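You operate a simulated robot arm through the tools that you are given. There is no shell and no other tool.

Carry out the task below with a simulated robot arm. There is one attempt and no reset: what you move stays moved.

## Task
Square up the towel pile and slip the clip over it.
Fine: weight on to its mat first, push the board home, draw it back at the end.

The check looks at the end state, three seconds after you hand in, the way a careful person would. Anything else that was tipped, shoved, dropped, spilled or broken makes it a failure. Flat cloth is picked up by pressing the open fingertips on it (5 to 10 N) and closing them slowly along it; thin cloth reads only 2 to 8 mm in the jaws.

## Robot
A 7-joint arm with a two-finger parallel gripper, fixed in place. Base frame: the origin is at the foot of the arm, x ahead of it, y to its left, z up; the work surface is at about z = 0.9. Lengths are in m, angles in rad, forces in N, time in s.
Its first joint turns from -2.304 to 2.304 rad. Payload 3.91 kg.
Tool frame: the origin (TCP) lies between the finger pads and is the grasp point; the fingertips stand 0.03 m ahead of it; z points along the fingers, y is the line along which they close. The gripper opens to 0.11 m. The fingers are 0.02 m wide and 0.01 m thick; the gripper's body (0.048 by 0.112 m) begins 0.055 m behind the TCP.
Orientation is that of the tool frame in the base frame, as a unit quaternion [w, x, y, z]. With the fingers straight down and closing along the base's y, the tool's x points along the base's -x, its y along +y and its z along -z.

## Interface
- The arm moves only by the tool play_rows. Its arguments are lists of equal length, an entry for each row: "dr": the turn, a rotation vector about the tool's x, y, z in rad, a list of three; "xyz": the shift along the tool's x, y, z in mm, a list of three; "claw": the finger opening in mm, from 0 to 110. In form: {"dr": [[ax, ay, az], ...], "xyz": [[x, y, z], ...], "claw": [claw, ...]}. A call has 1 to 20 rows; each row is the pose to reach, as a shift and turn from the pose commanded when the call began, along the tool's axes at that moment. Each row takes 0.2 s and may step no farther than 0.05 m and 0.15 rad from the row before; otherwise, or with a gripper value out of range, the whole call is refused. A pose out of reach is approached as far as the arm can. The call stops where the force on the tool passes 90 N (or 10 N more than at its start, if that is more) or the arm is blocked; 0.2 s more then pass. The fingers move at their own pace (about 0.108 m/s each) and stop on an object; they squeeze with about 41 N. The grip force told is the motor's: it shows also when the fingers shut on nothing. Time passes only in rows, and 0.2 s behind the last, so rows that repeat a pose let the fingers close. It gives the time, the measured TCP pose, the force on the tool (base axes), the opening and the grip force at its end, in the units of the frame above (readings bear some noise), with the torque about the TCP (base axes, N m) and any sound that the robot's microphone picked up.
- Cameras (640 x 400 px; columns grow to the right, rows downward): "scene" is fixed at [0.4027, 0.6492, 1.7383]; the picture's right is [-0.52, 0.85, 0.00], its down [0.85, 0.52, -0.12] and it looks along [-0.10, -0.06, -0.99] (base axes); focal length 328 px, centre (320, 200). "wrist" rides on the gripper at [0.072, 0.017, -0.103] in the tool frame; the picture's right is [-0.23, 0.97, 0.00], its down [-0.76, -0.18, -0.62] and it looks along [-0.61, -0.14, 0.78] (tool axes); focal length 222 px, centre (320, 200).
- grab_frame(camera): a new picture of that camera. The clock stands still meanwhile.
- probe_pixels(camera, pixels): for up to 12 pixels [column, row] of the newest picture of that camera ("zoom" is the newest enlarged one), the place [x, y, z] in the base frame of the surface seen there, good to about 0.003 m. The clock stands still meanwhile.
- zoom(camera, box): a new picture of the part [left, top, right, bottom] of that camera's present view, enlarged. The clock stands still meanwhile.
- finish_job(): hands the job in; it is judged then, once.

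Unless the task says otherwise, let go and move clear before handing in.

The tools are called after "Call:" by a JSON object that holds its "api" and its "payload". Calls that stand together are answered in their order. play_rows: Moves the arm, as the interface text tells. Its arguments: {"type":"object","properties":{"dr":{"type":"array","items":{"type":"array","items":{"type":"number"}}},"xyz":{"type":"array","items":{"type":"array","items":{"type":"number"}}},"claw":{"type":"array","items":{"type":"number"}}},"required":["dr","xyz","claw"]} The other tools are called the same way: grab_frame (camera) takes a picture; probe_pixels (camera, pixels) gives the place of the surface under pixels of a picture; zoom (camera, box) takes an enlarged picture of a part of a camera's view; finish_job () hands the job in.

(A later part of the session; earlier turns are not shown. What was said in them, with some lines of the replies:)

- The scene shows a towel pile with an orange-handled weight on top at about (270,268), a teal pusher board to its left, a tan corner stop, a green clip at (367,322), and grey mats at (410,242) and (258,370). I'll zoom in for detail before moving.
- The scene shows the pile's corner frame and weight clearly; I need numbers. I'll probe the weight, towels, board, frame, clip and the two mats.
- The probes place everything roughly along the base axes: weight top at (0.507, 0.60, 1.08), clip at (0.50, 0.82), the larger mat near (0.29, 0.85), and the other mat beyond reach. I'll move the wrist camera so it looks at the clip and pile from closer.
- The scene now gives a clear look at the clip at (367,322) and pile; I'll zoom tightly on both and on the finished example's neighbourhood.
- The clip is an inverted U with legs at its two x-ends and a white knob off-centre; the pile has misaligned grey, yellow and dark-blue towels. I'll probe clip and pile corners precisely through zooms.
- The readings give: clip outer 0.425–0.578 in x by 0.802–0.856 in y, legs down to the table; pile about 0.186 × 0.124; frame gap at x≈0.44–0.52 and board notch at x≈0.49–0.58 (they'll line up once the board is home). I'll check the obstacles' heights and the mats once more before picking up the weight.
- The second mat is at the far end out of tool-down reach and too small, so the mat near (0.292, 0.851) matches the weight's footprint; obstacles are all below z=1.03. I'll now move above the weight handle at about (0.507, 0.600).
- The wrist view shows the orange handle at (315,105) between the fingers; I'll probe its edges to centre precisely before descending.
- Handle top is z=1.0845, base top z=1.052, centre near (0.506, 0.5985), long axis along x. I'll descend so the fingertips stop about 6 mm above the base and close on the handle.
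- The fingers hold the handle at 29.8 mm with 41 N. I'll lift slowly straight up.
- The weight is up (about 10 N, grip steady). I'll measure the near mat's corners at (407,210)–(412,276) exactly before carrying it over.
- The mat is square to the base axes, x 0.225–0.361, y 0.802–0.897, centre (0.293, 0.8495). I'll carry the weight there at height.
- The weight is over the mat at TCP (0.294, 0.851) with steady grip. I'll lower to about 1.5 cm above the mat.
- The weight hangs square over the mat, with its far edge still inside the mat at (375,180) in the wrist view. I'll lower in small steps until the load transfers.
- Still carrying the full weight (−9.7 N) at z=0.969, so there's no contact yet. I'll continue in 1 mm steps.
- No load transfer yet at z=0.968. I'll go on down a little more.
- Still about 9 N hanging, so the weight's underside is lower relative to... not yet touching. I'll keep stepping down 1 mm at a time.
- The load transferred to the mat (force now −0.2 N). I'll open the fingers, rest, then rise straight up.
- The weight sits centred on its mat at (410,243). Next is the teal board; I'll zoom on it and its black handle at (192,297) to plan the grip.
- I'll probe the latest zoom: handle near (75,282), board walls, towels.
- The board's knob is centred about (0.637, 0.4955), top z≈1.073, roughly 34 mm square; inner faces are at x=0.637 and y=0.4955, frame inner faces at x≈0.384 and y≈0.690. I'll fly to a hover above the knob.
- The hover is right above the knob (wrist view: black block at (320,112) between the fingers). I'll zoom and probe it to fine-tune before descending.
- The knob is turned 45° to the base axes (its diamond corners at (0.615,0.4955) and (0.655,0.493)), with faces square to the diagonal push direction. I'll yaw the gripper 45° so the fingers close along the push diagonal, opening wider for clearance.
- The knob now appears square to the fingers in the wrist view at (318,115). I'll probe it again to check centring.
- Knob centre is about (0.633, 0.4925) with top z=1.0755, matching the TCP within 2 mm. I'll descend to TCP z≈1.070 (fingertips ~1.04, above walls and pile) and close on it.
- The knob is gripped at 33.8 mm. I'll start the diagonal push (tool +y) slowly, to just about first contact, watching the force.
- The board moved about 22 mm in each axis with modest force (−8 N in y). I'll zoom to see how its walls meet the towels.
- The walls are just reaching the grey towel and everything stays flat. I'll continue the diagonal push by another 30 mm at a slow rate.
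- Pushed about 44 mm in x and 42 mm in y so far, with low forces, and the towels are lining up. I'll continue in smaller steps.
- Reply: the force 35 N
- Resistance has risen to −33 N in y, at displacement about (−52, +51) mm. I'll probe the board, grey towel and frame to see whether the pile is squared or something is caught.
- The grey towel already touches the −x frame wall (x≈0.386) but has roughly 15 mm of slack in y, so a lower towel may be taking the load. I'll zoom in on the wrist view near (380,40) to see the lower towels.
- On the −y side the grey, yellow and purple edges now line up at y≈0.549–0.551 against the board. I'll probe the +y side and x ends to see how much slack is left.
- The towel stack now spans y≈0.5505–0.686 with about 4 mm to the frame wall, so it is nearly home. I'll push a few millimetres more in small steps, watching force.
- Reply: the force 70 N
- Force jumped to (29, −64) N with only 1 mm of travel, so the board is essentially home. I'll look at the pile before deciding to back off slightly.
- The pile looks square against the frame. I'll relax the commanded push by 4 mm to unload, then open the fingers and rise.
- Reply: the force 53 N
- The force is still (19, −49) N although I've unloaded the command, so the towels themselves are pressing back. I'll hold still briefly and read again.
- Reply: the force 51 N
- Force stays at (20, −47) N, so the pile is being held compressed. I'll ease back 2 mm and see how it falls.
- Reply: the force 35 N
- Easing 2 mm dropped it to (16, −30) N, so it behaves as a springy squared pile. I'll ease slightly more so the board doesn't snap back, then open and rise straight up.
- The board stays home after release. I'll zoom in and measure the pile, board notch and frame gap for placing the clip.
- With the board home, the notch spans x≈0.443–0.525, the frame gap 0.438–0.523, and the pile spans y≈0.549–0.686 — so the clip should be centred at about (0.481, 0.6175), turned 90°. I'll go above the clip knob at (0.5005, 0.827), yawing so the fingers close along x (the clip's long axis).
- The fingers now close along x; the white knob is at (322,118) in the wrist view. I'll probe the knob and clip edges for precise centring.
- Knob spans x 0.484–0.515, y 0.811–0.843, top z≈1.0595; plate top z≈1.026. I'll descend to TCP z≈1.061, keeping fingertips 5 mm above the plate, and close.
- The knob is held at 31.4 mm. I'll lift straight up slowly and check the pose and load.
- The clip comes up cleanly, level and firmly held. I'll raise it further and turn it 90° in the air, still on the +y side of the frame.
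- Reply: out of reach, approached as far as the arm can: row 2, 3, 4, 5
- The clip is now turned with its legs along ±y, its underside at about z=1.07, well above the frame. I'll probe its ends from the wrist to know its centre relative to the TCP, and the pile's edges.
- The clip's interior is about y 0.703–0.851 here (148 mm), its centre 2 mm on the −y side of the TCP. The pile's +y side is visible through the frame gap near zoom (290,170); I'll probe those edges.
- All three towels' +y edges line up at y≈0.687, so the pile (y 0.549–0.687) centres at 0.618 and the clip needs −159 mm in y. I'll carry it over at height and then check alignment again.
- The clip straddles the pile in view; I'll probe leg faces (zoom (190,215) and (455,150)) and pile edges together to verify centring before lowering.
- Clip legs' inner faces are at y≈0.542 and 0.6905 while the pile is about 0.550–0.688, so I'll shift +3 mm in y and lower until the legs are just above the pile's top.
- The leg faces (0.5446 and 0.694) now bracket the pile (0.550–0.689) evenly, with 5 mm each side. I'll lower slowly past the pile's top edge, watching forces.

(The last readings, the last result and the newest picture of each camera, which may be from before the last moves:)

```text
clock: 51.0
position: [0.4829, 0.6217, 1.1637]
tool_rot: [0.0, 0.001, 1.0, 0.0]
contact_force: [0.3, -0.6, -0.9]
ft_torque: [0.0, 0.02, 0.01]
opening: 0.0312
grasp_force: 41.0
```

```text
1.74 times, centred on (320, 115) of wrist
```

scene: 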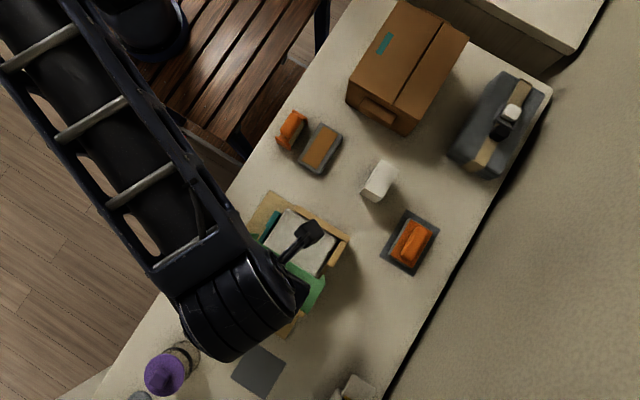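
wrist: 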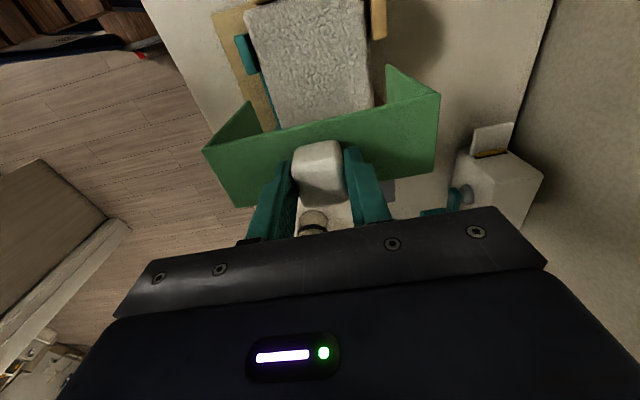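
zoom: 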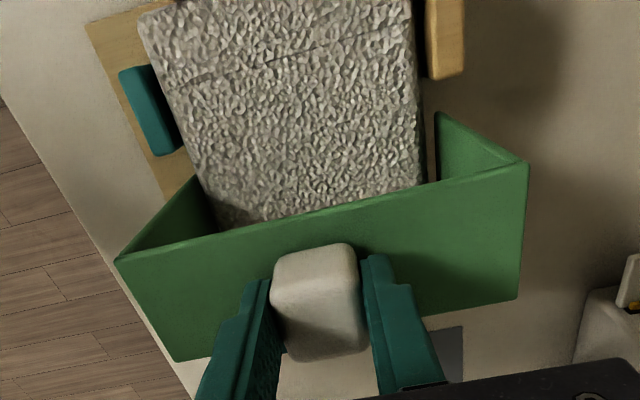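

No contact force; both legs have passed the pile's top edges with clearance. I'll lower another 55 mm.

Call:
{"api": "play_rows", "payload": {"dr": [[0, 0, 0], [0, 0, 0], [0, 0, 0], [0, 0, 0], [0, 0, 0], [0, 0, 0], [0, 0, 0], [0, 0, 0], [0, 0, 0], [0, 0, 0], [0, 0, 0]], "xyz": [[0, 0, 5], [0, 0, 10], [0, 0, 15], [0, 0, 20], [0, 0, 25], [0, 0, 30], [0, 0, 35], [0, 0, 40], [0, 0, 45], [0, 0, 50], [0, 0, 55]], "claw": [20, 20, 20, 20, 20, 20, 20, 20, 20, 20, 20]}}

Call:
{"api": "zoom", "payload": {"camera": "wrist", "box": [160, 0, 480, 230]}}

Call:
{"api": "zoom", "payload": {"camera": "scene", "box": [225, 190, 355, 340]}}

```text
clock: 53.4
position: [0.483, 0.6215, 1.1091]
tool_rot: [0.0, 0.002, 1.0, 0.0]
contact_force: [-0.4, 0.2, -1.6]
ft_torque: [-0.01, 0.02, 0.0]
opening: 0.0315
grasp_force: 40.9
```

```text
1.74 times, centred on (320, 115) of wrist
```

zoom: 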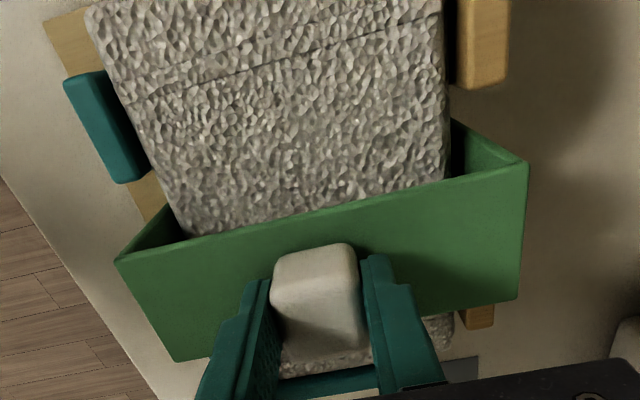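

```text
2.67 times, centred on (290, 265) of scene
```

zoom: 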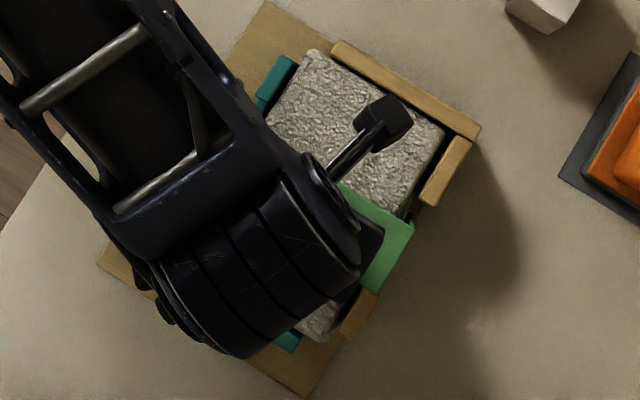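

Still no force; the clip is sliding down cleanly over the pile in its gap. I'll lower another 34 mm, then feel for contact.

Call:
{"api": "play_rows", "payload": {"dr": [[0, 0, 0], [0, 0, 0], [0, 0, 0], [0, 0, 0], [0, 0, 0], [0, 0, 0], [0, 0, 0], [0, 0, 0], [0, 0, 0], [0, 0, 0]], "xyz": [[0, 0, 4], [0, 0, 8], [0, 0, 12], [0, 0, 16], [0, 0, 20], [0, 0, 24], [0, 0, 28], [0, 0, 31], [0, 0, 33], [0, 0, 34]], "claw": [20, 20, 20, 20, 20, 20, 20, 20, 20, 20]}}

Call:
{"api": "zoom", "payload": {"camera": "wrist", "box": [160, 0, 480, 230]}}

```text
clock: 55.6
position: [0.483, 0.6197, 1.0753]
tool_rot: [0.0, 0.001, 1.0, 0.0]
contact_force: [0.0, -0.4, -1.0]
ft_torque: [0.0, 0.01, -0.01]
opening: 0.0313
grasp_force: 40.6
```

```text
1.74 times, centred on (320, 115) of wrist
```

zoom: 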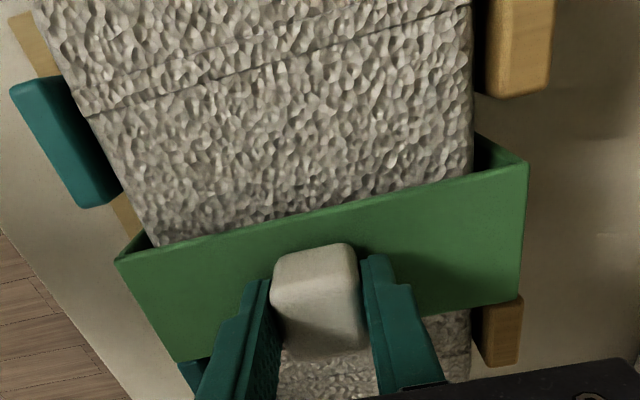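

TCP at 1.075, plate still a centimetre above the towels. I'll step down in 1.5 mm increments until there's contact.

Call:
{"api": "play_rows", "payload": {"dr": [[0, 0, 0], [0, 0, 0], [0, 0, 0], [0, 0, 0], [0, 0, 0]], "xyz": [[0, 0, 2], [0, 0, 4], [0, 0, 5.5], [0, 0, 7], [0, 0, 8]], "claw": [20, 20, 20, 20, 20]}}

```text
clock: 56.8
position: [0.4816, 0.6209, 1.0692]
tool_rot: [0.001, 0.001, 1.0, 0.0]
contact_force: [-3.8, -9.5, 23.6]
ft_torque: [-0.46, 0.63, -0.01]
opening: 0.0316
grasp_force: 40.6
```

Contact at TCP z≈1.069 with 24 N up, which matches the legs reaching the tray (≈0.904) and the plate meeting the pile top. I'll ease up 1.5 mm and inspect.

Call:
{"api": "play_rows", "payload": {"dr": [[0, 0, 0], [0, 0, 0]], "xyz": [[0, 0, -1.5], [0, 0, -1.5]], "claw": [20, 20]}}

Call:
{"api": "grab_frame", "payload": {"camera": "wrist"}}

Call:
{"api": "zoom", "payload": {"camera": "wrist", "box": [160, 0, 480, 230]}}

Call:
{"api": "probe_pixels", "payload": {"camera": "zoom", "pixels": [[125, 258], [180, 355], [520, 170], [512, 298], [330, 225], [150, 235], [300, 190], [250, 100], [480, 160], [490, 145], [400, 150], [145, 245]]}}

```text
clock: 57.4
position: [0.4815, 0.6192, 1.0674]
tool_rot: [0.0, 0.001, 1.0, 0.0]
contact_force: [-2.2, -2.4, 17.0]
ft_torque: [0.02, -0.01, -0.01]
opening: 0.0316
grasp_force: 40.7
```

```text
taken
```

wrist: 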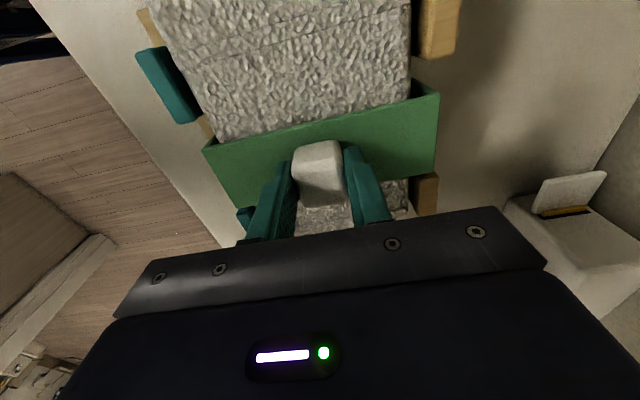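

```text
1.74 times, centred on (320, 115) of wrist
```

zoom: 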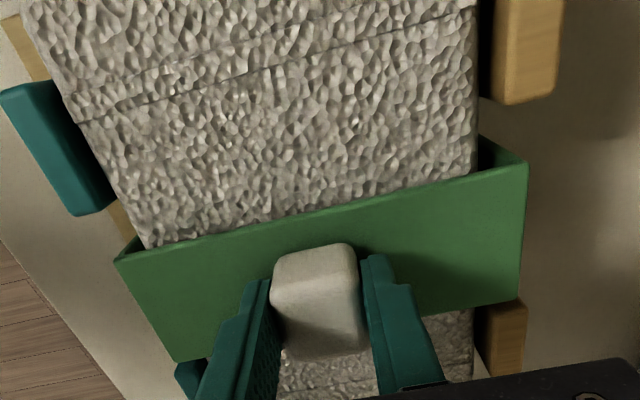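

```text
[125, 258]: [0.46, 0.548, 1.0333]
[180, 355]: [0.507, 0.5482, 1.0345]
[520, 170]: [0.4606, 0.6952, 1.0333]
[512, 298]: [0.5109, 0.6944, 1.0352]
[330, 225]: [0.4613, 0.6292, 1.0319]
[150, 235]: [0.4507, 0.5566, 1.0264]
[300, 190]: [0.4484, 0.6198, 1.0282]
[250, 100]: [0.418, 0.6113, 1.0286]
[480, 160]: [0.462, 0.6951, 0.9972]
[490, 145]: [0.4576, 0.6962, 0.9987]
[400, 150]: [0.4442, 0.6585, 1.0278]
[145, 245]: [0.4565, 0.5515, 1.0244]
```

The clip's plate sits level (z≈1.033–1.035 at all corners) right on the pile top. I'll relax a millimetre to reduce the 17 N preload, then open and rise.

Call:
{"api": "play_rows", "payload": {"dr": [[0, 0, 0], [0, 0, 0]], "xyz": [[0, 0, -0.7], [0, 0, -0.7]], "claw": [20, 20]}}

```text
clock: 58.0
position: [0.4823, 0.6206, 1.0687]
tool_rot: [0.0, 0.001, 1.0, 0.0]
contact_force: [1.6, 0.0, 6.0]
ft_torque: [0.12, -0.49, 0.03]
opening: 0.0314
grasp_force: 41.2
```

Preload is down to 6 N. I'll open the fingers and rise straight up.

Call:
{"api": "play_rows", "payload": {"dr": [[0, 0, 0], [0, 0, 0], [0, 0, 0], [0, 0, 0], [0, 0, 0], [0, 0, 0], [0, 0, 0], [0, 0, 0], [0, 0, 0]], "xyz": [[0, 0, 0], [0, 0, 0], [0, 0, 0], [0, 0, -5], [0, 0, -20], [0, 0, -50], [0, 0, -90], [0, 0, -130], [0, 0, -150]], "claw": [40, 52, 60, 60, 60, 60, 60, 60, 60]}}

Call:
{"api": "grab_frame", "payload": {"camera": "wrist"}}

Call:
{"api": "zoom", "payload": {"camera": "wrist", "box": [180, 0, 460, 200]}}

Call:
{"api": "grab_frame", "payload": {"camera": "scene"}}

```text
clock: 60.0
position: [0.4811, 0.6225, 1.219]
tool_rot: [0.0, 0.001, 1.0, 0.0]
contact_force: [-0.4, -0.4, 0.2]
ft_torque: [0.0, 0.0, 0.02]
opening: 0.0599
grasp_force: 0.2
```

```text
taken
```

wrist: 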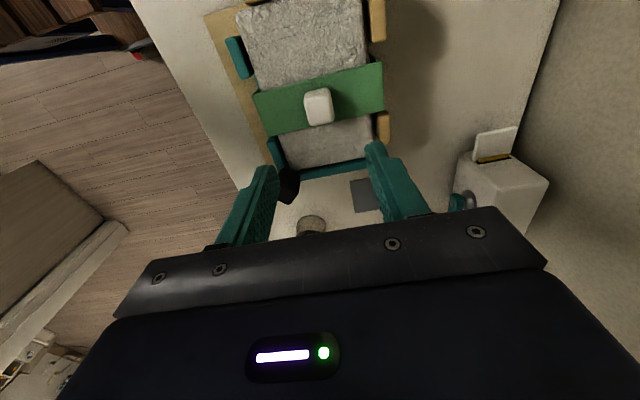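

```text
2.00 times, centred on (320, 100) of wrist
```

zoom: 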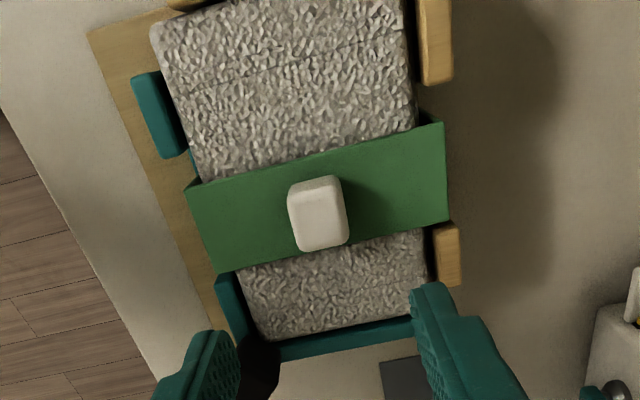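

```text
taken
```

scene: 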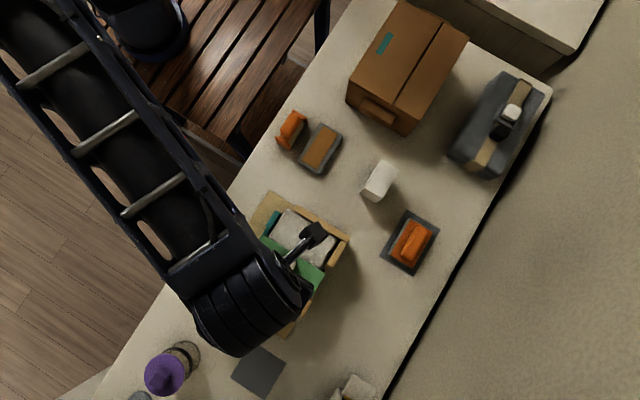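

The clip sits across the pile in the wrist view. I'll probe plate corners and pile top to check it's seated and level.

Call:
{"api": "probe_pixels", "payload": {"camera": "zoom", "pixels": [[192, 195], [220, 265], [438, 130], [443, 215], [270, 200], [380, 190], [280, 100], [330, 290], [318, 220], [385, 220], [196, 178], [425, 240]]}}

Call:
{"api": "probe_pixels", "payload": {"camera": "wrist", "pixels": [[288, 172], [280, 185], [295, 180], [285, 200], [275, 145], [330, 170], [235, 60], [360, 165], [298, 190], [290, 180]]}}

```text
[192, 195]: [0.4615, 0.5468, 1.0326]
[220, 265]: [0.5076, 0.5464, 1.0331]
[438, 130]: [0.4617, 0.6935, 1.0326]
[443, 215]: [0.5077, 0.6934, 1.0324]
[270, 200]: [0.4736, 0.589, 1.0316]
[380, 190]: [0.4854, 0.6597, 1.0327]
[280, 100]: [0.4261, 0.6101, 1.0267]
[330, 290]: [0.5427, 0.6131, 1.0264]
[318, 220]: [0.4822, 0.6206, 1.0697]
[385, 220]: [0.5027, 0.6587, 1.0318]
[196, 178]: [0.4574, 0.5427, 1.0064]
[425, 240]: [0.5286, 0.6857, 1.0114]
```

```text
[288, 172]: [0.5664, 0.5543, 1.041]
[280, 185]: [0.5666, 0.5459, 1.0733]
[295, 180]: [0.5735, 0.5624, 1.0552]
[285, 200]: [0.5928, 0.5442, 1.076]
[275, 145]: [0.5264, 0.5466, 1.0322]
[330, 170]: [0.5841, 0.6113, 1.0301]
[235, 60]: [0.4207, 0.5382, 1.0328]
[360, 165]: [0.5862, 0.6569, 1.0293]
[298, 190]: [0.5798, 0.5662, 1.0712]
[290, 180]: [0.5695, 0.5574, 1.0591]
```

The clip is level (plate z≈1.0325 everywhere) and centred. Now I'll return above the board's knob near (0.581, 0.546) with the 45° yaw, to draw the board back.

Call:
{"api": "play_rows", "payload": {"dr": [[0, 0, -0.08], [0, 0, -0.2], [0, 0, -0.32], [0, 0, -0.44], [0, 0, -0.56], [0, 0, -0.68], [0, 0, -0.76], [0, 0, -0.785], [0, 0, -0.785]], "xyz": [[-5, -4, 0], [-18, -14, 0], [-34, -26, 0], [-50, -38, 0], [-66, -50, 0], [-82, -62, 5], [-93, -70, 15], [-100, -75, 20], [-100, -75, 20]], "claw": [60, 60, 60, 60, 60, 60, 60, 60, 60]}}

Call:
{"api": "grab_frame", "payload": {"camera": "wrist"}}

Call:
{"api": "probe_pixels", "payload": {"camera": "wrist", "pixels": [[305, 105], [331, 102], [309, 133], [334, 130], [318, 118], [303, 115], [337, 115], [320, 135], [315, 100], [325, 125]]}}

Call:
{"api": "grab_frame", "payload": {"camera": "scene"}}

```text
clock: 62.0
position: [0.5824, 0.5453, 1.1998]
tool_rot: [0.0, -0.381, 0.924, 0.0]
contact_force: [0.0, 0.2, 0.3]
ft_torque: [0.01, 0.03, 0.01]
opening: 0.06
grasp_force: 0.0
```

```text
taken
```

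wrist: 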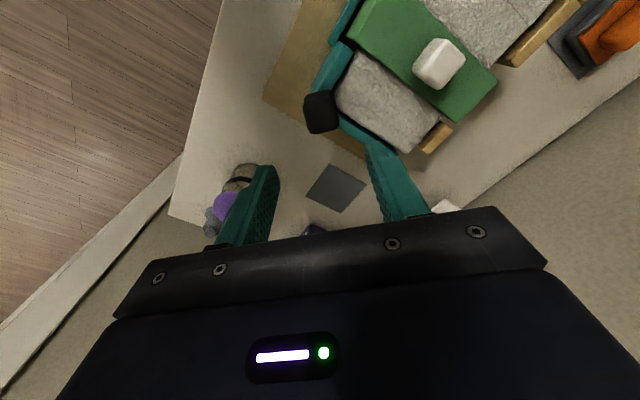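

```text
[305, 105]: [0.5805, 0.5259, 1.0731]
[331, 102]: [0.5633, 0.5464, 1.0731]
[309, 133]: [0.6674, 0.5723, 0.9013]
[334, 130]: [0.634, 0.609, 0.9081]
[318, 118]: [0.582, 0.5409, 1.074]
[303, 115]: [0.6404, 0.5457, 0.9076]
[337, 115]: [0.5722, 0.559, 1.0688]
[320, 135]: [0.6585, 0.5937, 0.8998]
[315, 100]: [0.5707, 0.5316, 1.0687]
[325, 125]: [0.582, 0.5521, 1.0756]
```

```text
taken
```

scene: 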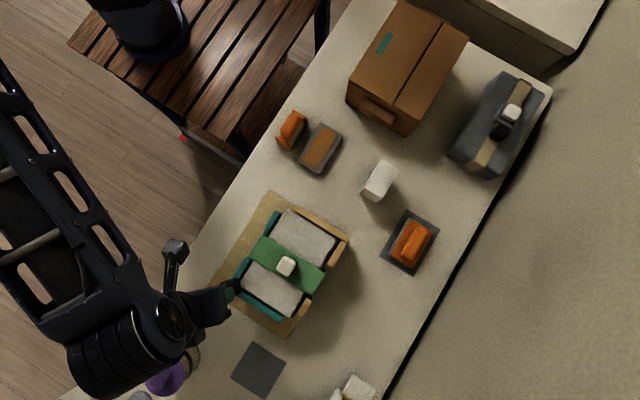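

The knob sits where I released it (~(0.581, 0.546)). I'll zoom on the clip and board notch to confirm a clear path for drawing the board back diagonally.

Call:
{"api": "zoom", "payload": {"camera": "scene", "box": [225, 190, 355, 340]}}

Call:
{"api": "zoom", "payload": {"camera": "wrist", "box": [280, 0, 520, 160]}}

Call:
{"api": "probe_pixels", "payload": {"camera": "zoom", "pixels": [[175, 125], [195, 105], [170, 60], [185, 40], [160, 30], [150, 80], [200, 20], [190, 95], [140, 105], [165, 90], [205, 110], [180, 80]]}}

```text
2.67 times, centred on (290, 265) of scene
```

zoom: 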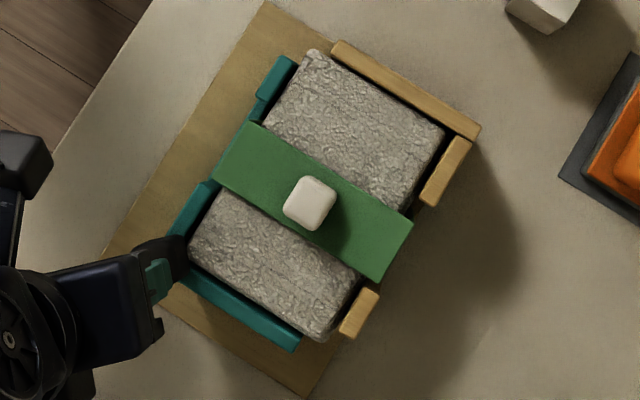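

```text
2.50 times, centred on (400, 80) of wrist
```

zoom: 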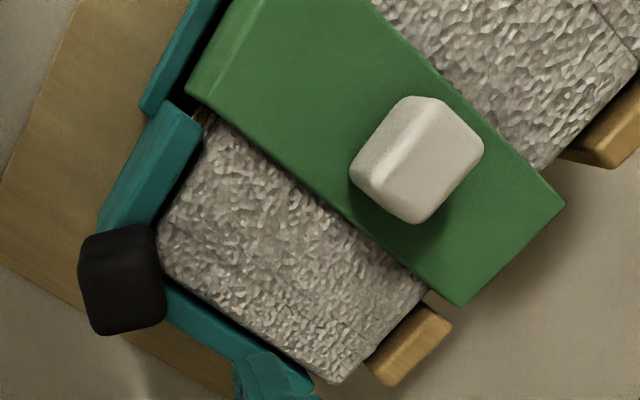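

```text
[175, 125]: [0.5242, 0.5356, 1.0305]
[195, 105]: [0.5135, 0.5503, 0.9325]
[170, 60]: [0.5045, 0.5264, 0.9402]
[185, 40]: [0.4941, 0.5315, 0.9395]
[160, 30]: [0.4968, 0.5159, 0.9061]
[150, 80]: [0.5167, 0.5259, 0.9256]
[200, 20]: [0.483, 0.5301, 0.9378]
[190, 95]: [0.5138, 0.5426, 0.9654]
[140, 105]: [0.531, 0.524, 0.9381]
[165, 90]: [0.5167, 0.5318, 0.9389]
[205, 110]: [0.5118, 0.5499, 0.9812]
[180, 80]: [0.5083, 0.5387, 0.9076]
```

The clip's −y leg stands between the board's low beam and the pile, with clear space to slide the board away. I'll descend and grip the knob.

Call:
{"api": "play_rows", "payload": {"dr": [[0, 0, 0], [0, 0, 0], [0, 0, 0], [0, 0, 0], [0, 0, 0], [0, 0, 0], [0, 0, 0], [0, 0, 0], [0, 0, 0], [0, 0, 0], [0, 0, 0]], "xyz": [[0, 0, 30], [0, 0, 65], [0, 0, 95], [0, 0, 115], [0, 0, 126], [0, 0, 129], [0, 0, 129], [0, 0, 129], [0, 0, 129], [0, 0, 129], [0, 0, 129]], "claw": [60, 60, 60, 60, 60, 60, 48, 40, 34, 20, 20]}}

Call:
{"api": "grab_frame", "payload": {"camera": "wrist"}}

```text
clock: 64.4
position: [0.5816, 0.5467, 1.0715]
tool_rot: [0.0, -0.382, 0.924, -0.001]
contact_force: [2.5, -4.0, -0.2]
ft_torque: [-0.25, -0.05, 0.32]
opening: 0.034
grasp_force: 44.1
```

```text
taken
```

wrist: 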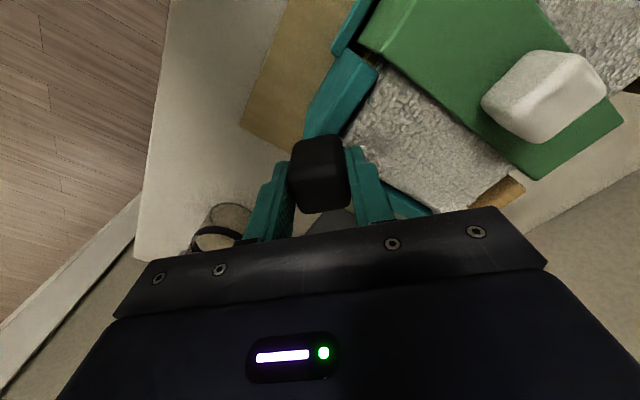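

The knob is gripped at 34 mm and nothing else is touched. I'll draw the board back diagonally (tool −y), slowly for the first part.

Call:
{"api": "play_rows", "payload": {"dr": [[0, 0, 0], [0, 0, 0], [0, 0, 0], [0, 0, 0], [0, 0, 0], [0, 0, 0], [0, 0, 0], [0, 0, 0], [0, 0, 0]], "xyz": [[0, -2, 0], [0, -4, 0], [0, -6, 0], [0, -9, 0], [0, -12, 0], [0, -15, 0], [0, -18, 0], [0, -21, 0], [0, -24, 0]], "claw": [20, 20, 20, 20, 20, 20, 20, 20, 20]}}

Call:
{"api": "zoom", "payload": {"camera": "scene", "box": [215, 190, 345, 340]}}

Call:
{"api": "grab_frame", "payload": {"camera": "wrist"}}

```text
clock: 66.4
position: [0.6004, 0.5287, 1.0712]
tool_rot: [0.001, -0.382, 0.924, 0.0]
contact_force: [3.5, 6.1, 13.0]
ft_torque: [-0.76, 0.75, 0.53]
opening: 0.0338
grasp_force: 45.1
```

```text
2.67 times, centred on (280, 265) of scene
```

zoom: 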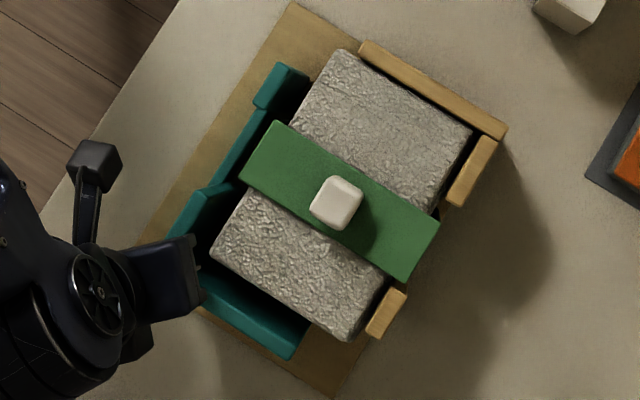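

```text
taken
```

wrist: 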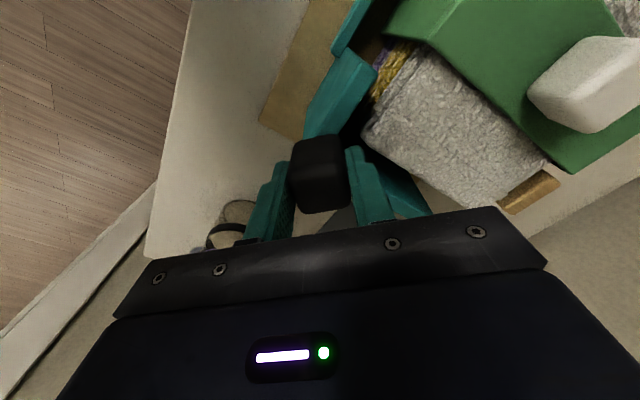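

The board comes away cleanly while the clip and pile stay put. I'll draw it the rest of the way to its starting place.

Call:
{"api": "play_rows", "payload": {"dr": [[0, 0, 0], [0, 0, 0], [0, 0, 0], [0, 0, 0], [0, 0, 0], [0, 0, 0], [0, 0, 0], [0, 0, 0], [0, 0, 0], [0, 0, 0], [0, 0, 0], [0, 0, 0]], "xyz": [[0, -3, 0], [0, -7, 0], [0, -12, 0], [0, -17, 0], [0, -22, 0], [0, -27, 0], [0, -32, 0], [0, -37, 0], [0, -42, 0], [0, -46, 0], [0, -48, 0], [0, -48, 0]], "claw": [20, 20, 20, 20, 20, 20, 20, 20, 20, 20, 20, 20]}}

Call:
{"api": "grab_frame", "payload": {"camera": "scene"}}

Call:
{"api": "grab_frame", "payload": {"camera": "wrist"}}

```text
clock: 69.0
position: [0.6318, 0.4954, 1.0709]
tool_rot: [0.001, -0.382, 0.924, 0.0]
contact_force: [-1.1, 0.3, 27.6]
ft_torque: [0.1, 0.06, 0.29]
opening: 0.034
grasp_force: 45.4
```

```text
taken
```

scene: 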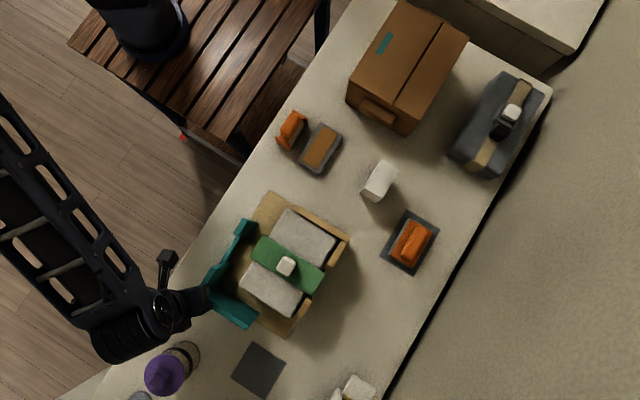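

```text
taken
```

wrist: 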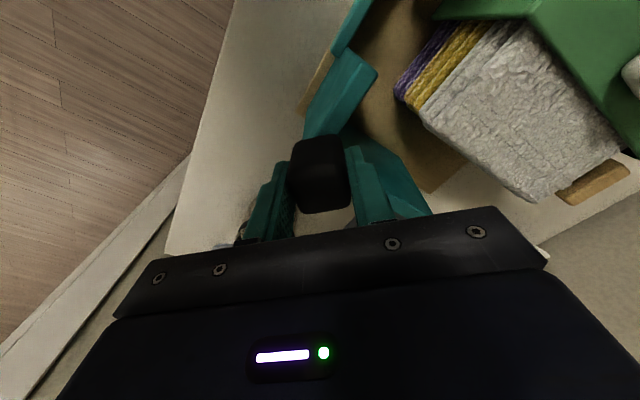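

The board is back at its start with the clipped pile left in place; a 28 N vertical preload remains on the knob. I'll relieve that by about 1 mm before opening.

Call:
{"api": "play_rows", "payload": {"dr": [[0, 0, 0], [0, 0, 0]], "xyz": [[0, 0, -0.8], [0, 0, -0.8]], "claw": [20, 20]}}

```text
clock: 69.6
position: [0.6334, 0.4959, 1.0711]
tool_rot: [0.0, -0.382, 0.924, 0.0]
contact_force: [4.0, 4.6, 19.7]
ft_torque: [0.98, -0.87, 0.33]
opening: 0.0337
grasp_force: 45.6
```

Call:
{"api": "play_rows", "payload": {"dr": [[0, 0, 0], [0, 0, 0]], "xyz": [[0, 0, -0.8], [0, 0, -0.8]], "claw": [20, 20]}}

```text
clock: 70.2
position: [0.6329, 0.4944, 1.0715]
tool_rot: [0.0, -0.382, 0.924, 0.0]
contact_force: [8.0, 7.3, 2.6]
ft_torque: [1.13, -1.03, 0.28]
opening: 0.0339
grasp_force: 44.9
```

Vertical load is nearly gone (2.6 N). I'll open the fingers and rise clear.

Call:
{"api": "play_rows", "payload": {"dr": [[0, 0, 0], [0, 0, 0], [0, 0, 0], [0, 0, 0], [0, 0, 0], [0, 0, 0], [0, 0, 0], [0, 0, 0], [0, 0, 0], [0, 0, 0]], "xyz": [[0, 0, 0], [0, 0, 0], [0, 0, 0], [0, 0, -5], [0, 0, -20], [0, 0, -50], [0, 0, -90], [0, 0, -130], [0, 0, -170], [0, 0, -180]], "claw": [42, 54, 60, 60, 60, 60, 60, 60, 60, 60]}}

Call:
{"api": "grab_frame", "payload": {"camera": "wrist"}}

Call:
{"api": "grab_frame", "payload": {"camera": "scene"}}

Call:
{"api": "zoom", "payload": {"camera": "scene", "box": [180, 180, 360, 345]}}

```text
clock: 72.4
position: [0.6329, 0.4956, 1.2505]
tool_rot: [0.0, -0.382, 0.924, 0.0]
contact_force: [-0.8, 0.1, 0.0]
ft_torque: [0.04, 0.02, 0.01]
opening: 0.0601
grasp_force: 0.0
```

```text
taken
```

wrist: 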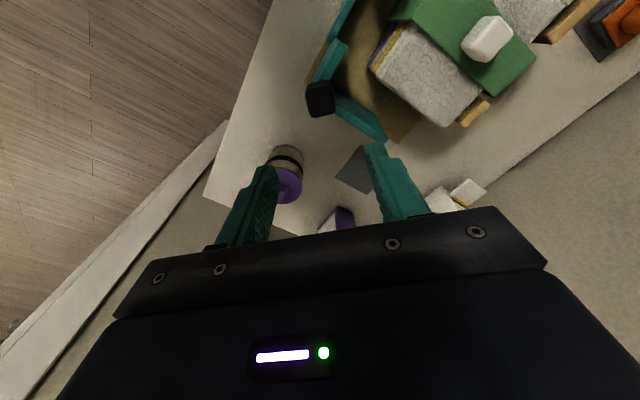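

```text
taken
```

scene: 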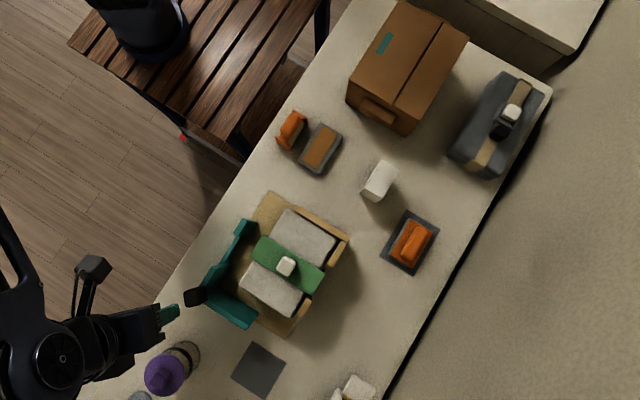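

```text
2.42 times, centred on (270, 262) of scene
```

zoom: 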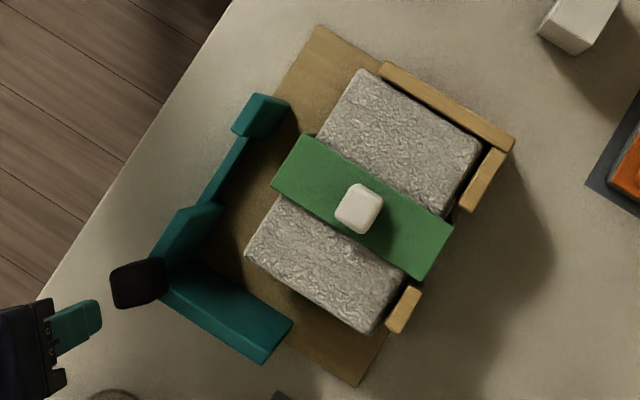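

The board is back at its original place (knob at (193,297)), the weight is on its mat and the clip is across the pile. I'll zoom the wrist view to verify towel alignment at the exposed corner near (395,50).

Call:
{"api": "zoom", "payload": {"camera": "wrist", "box": [340, 0, 540, 150]}}

Call:
{"api": "probe_pixels", "payload": {"camera": "zoom", "pixels": [[205, 85], [130, 170], [110, 185], [95, 200], [150, 150], [130, 140], [110, 165], [240, 330], [330, 390], [180, 60], [150, 100], [480, 115]]}}

Call:
{"api": "zoom", "payload": {"camera": "scene", "box": [240, 190, 350, 340]}}

Call:
{"api": "probe_pixels", "payload": {"camera": "zoom", "pixels": [[290, 125], [255, 175], [405, 275], [440, 225], [350, 205], [345, 65], [465, 140], [355, 320], [235, 245], [300, 100], [400, 170], [300, 260]]}}

```text
2.67 times, centred on (440, 75) of wrist
```

zoom: 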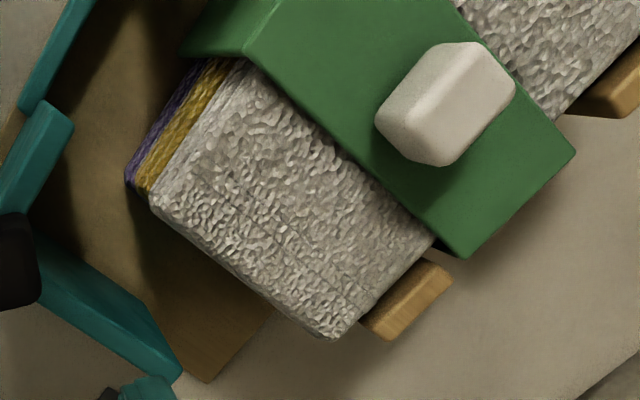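

```text
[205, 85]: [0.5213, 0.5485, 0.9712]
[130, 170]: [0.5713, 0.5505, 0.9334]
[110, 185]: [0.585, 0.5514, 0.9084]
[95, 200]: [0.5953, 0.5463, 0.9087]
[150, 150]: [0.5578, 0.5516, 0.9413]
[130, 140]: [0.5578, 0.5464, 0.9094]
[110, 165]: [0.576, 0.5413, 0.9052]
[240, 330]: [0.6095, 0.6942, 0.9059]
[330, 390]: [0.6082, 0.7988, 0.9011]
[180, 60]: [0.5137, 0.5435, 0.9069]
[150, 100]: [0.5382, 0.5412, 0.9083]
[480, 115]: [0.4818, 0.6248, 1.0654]
```

```text
2.67 times, centred on (295, 265) of scene
```

zoom: 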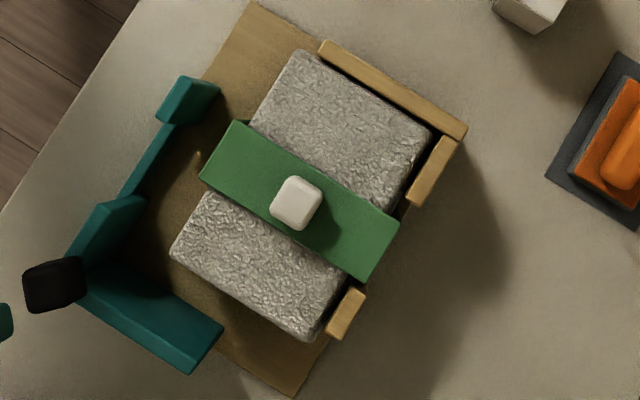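

```text
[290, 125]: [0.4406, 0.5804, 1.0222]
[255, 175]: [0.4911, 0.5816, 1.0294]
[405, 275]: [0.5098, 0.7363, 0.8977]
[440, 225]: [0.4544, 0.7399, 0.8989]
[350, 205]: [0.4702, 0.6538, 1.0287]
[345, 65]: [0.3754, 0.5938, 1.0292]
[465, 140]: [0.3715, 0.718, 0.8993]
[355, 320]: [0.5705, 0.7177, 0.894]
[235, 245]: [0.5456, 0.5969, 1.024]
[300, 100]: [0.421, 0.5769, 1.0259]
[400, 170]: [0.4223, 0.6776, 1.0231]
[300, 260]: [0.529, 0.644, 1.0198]
```

All three towel edges on the −y side line up within about 2 mm (y≈0.549–0.552), the clip is level at z≈1.03, and nothing else has moved. I'll retreat upward and take a last look before handing in.

Call:
{"api": "play_rows", "payload": {"dr": [[0, 0, 0], [0, 0, 0], [0, 0, 0], [0, 0, 0], [0, 0, 0], [0, 0, 0]], "xyz": [[5, 0, -20], [15, 0, -45], [25, 0, -70], [35, 0, -95], [40, 0, -110], [40, 0, -110]], "claw": [60, 60, 60, 60, 60, 60]}}

Call:
{"api": "grab_frame", "payload": {"camera": "scene"}}

Call:
{"api": "zoom", "payload": {"camera": "scene", "box": [240, 90, 560, 290]}}

```text
clock: 73.8
position: [0.6052, 0.4653, 1.3637]
tool_rot: [0.0, -0.382, 0.924, 0.0]
contact_force: [-0.7, 0.2, -0.3]
ft_torque: [-0.01, -0.01, 0.02]
opening: 0.0604
grasp_force: 0.0
```

```text
taken
```

scene: 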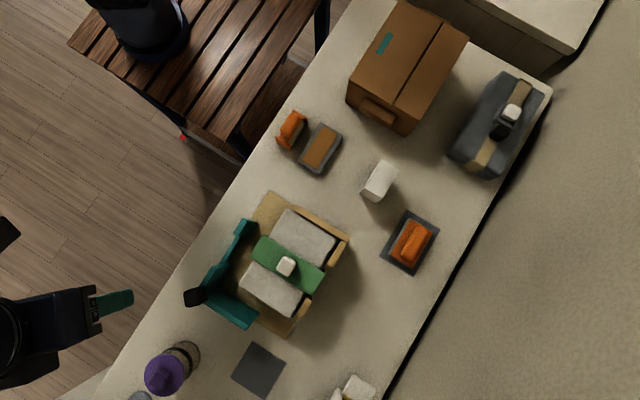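

```text
2.00 times, centred on (400, 190) of scene
```

zoom: 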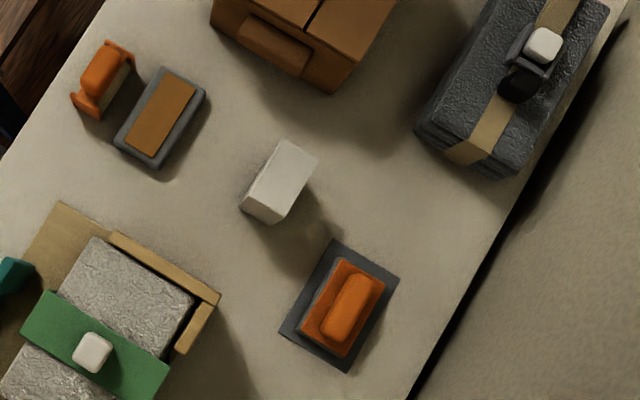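

The final pictures show the weight centred on its mat at (410,243), the squared pile with the clip across it at (287,265), and the board drawn back with its knob at (193,297). Everything else is where it started and the arm is clear, so I'm handing in.

Call:
{"api": "finish_job", "payload": {}}

```text
The job is handed in.
```

The job is handed in: the weight is on its mat, the towel pile is squared with the clip over it, and the board is drawn back to its starting place. I don't have the check's result yet.

- **Weight:** it sits centred on the mat near (0.293, 0.85). I chose that mat because it matches the weight's footprint; the other one was too small and out of reach.
- **Pile:** after the board was pushed home, the three towel edges on the board's side lined up within about 2–3 mm. The opposite edges looked just as even through the frame gap before the clip went on.
- **Clip:** turned 90° and lowered through the frame gap and the board's notch. Its plate is level and resting on the towels.
- **Board:** pushing it home peaked at about 70 N. It drew back without moving the clip or the pile.

Nothing else on the table looked moved in the last pictures, and the gripper was open and clear when I handed in.
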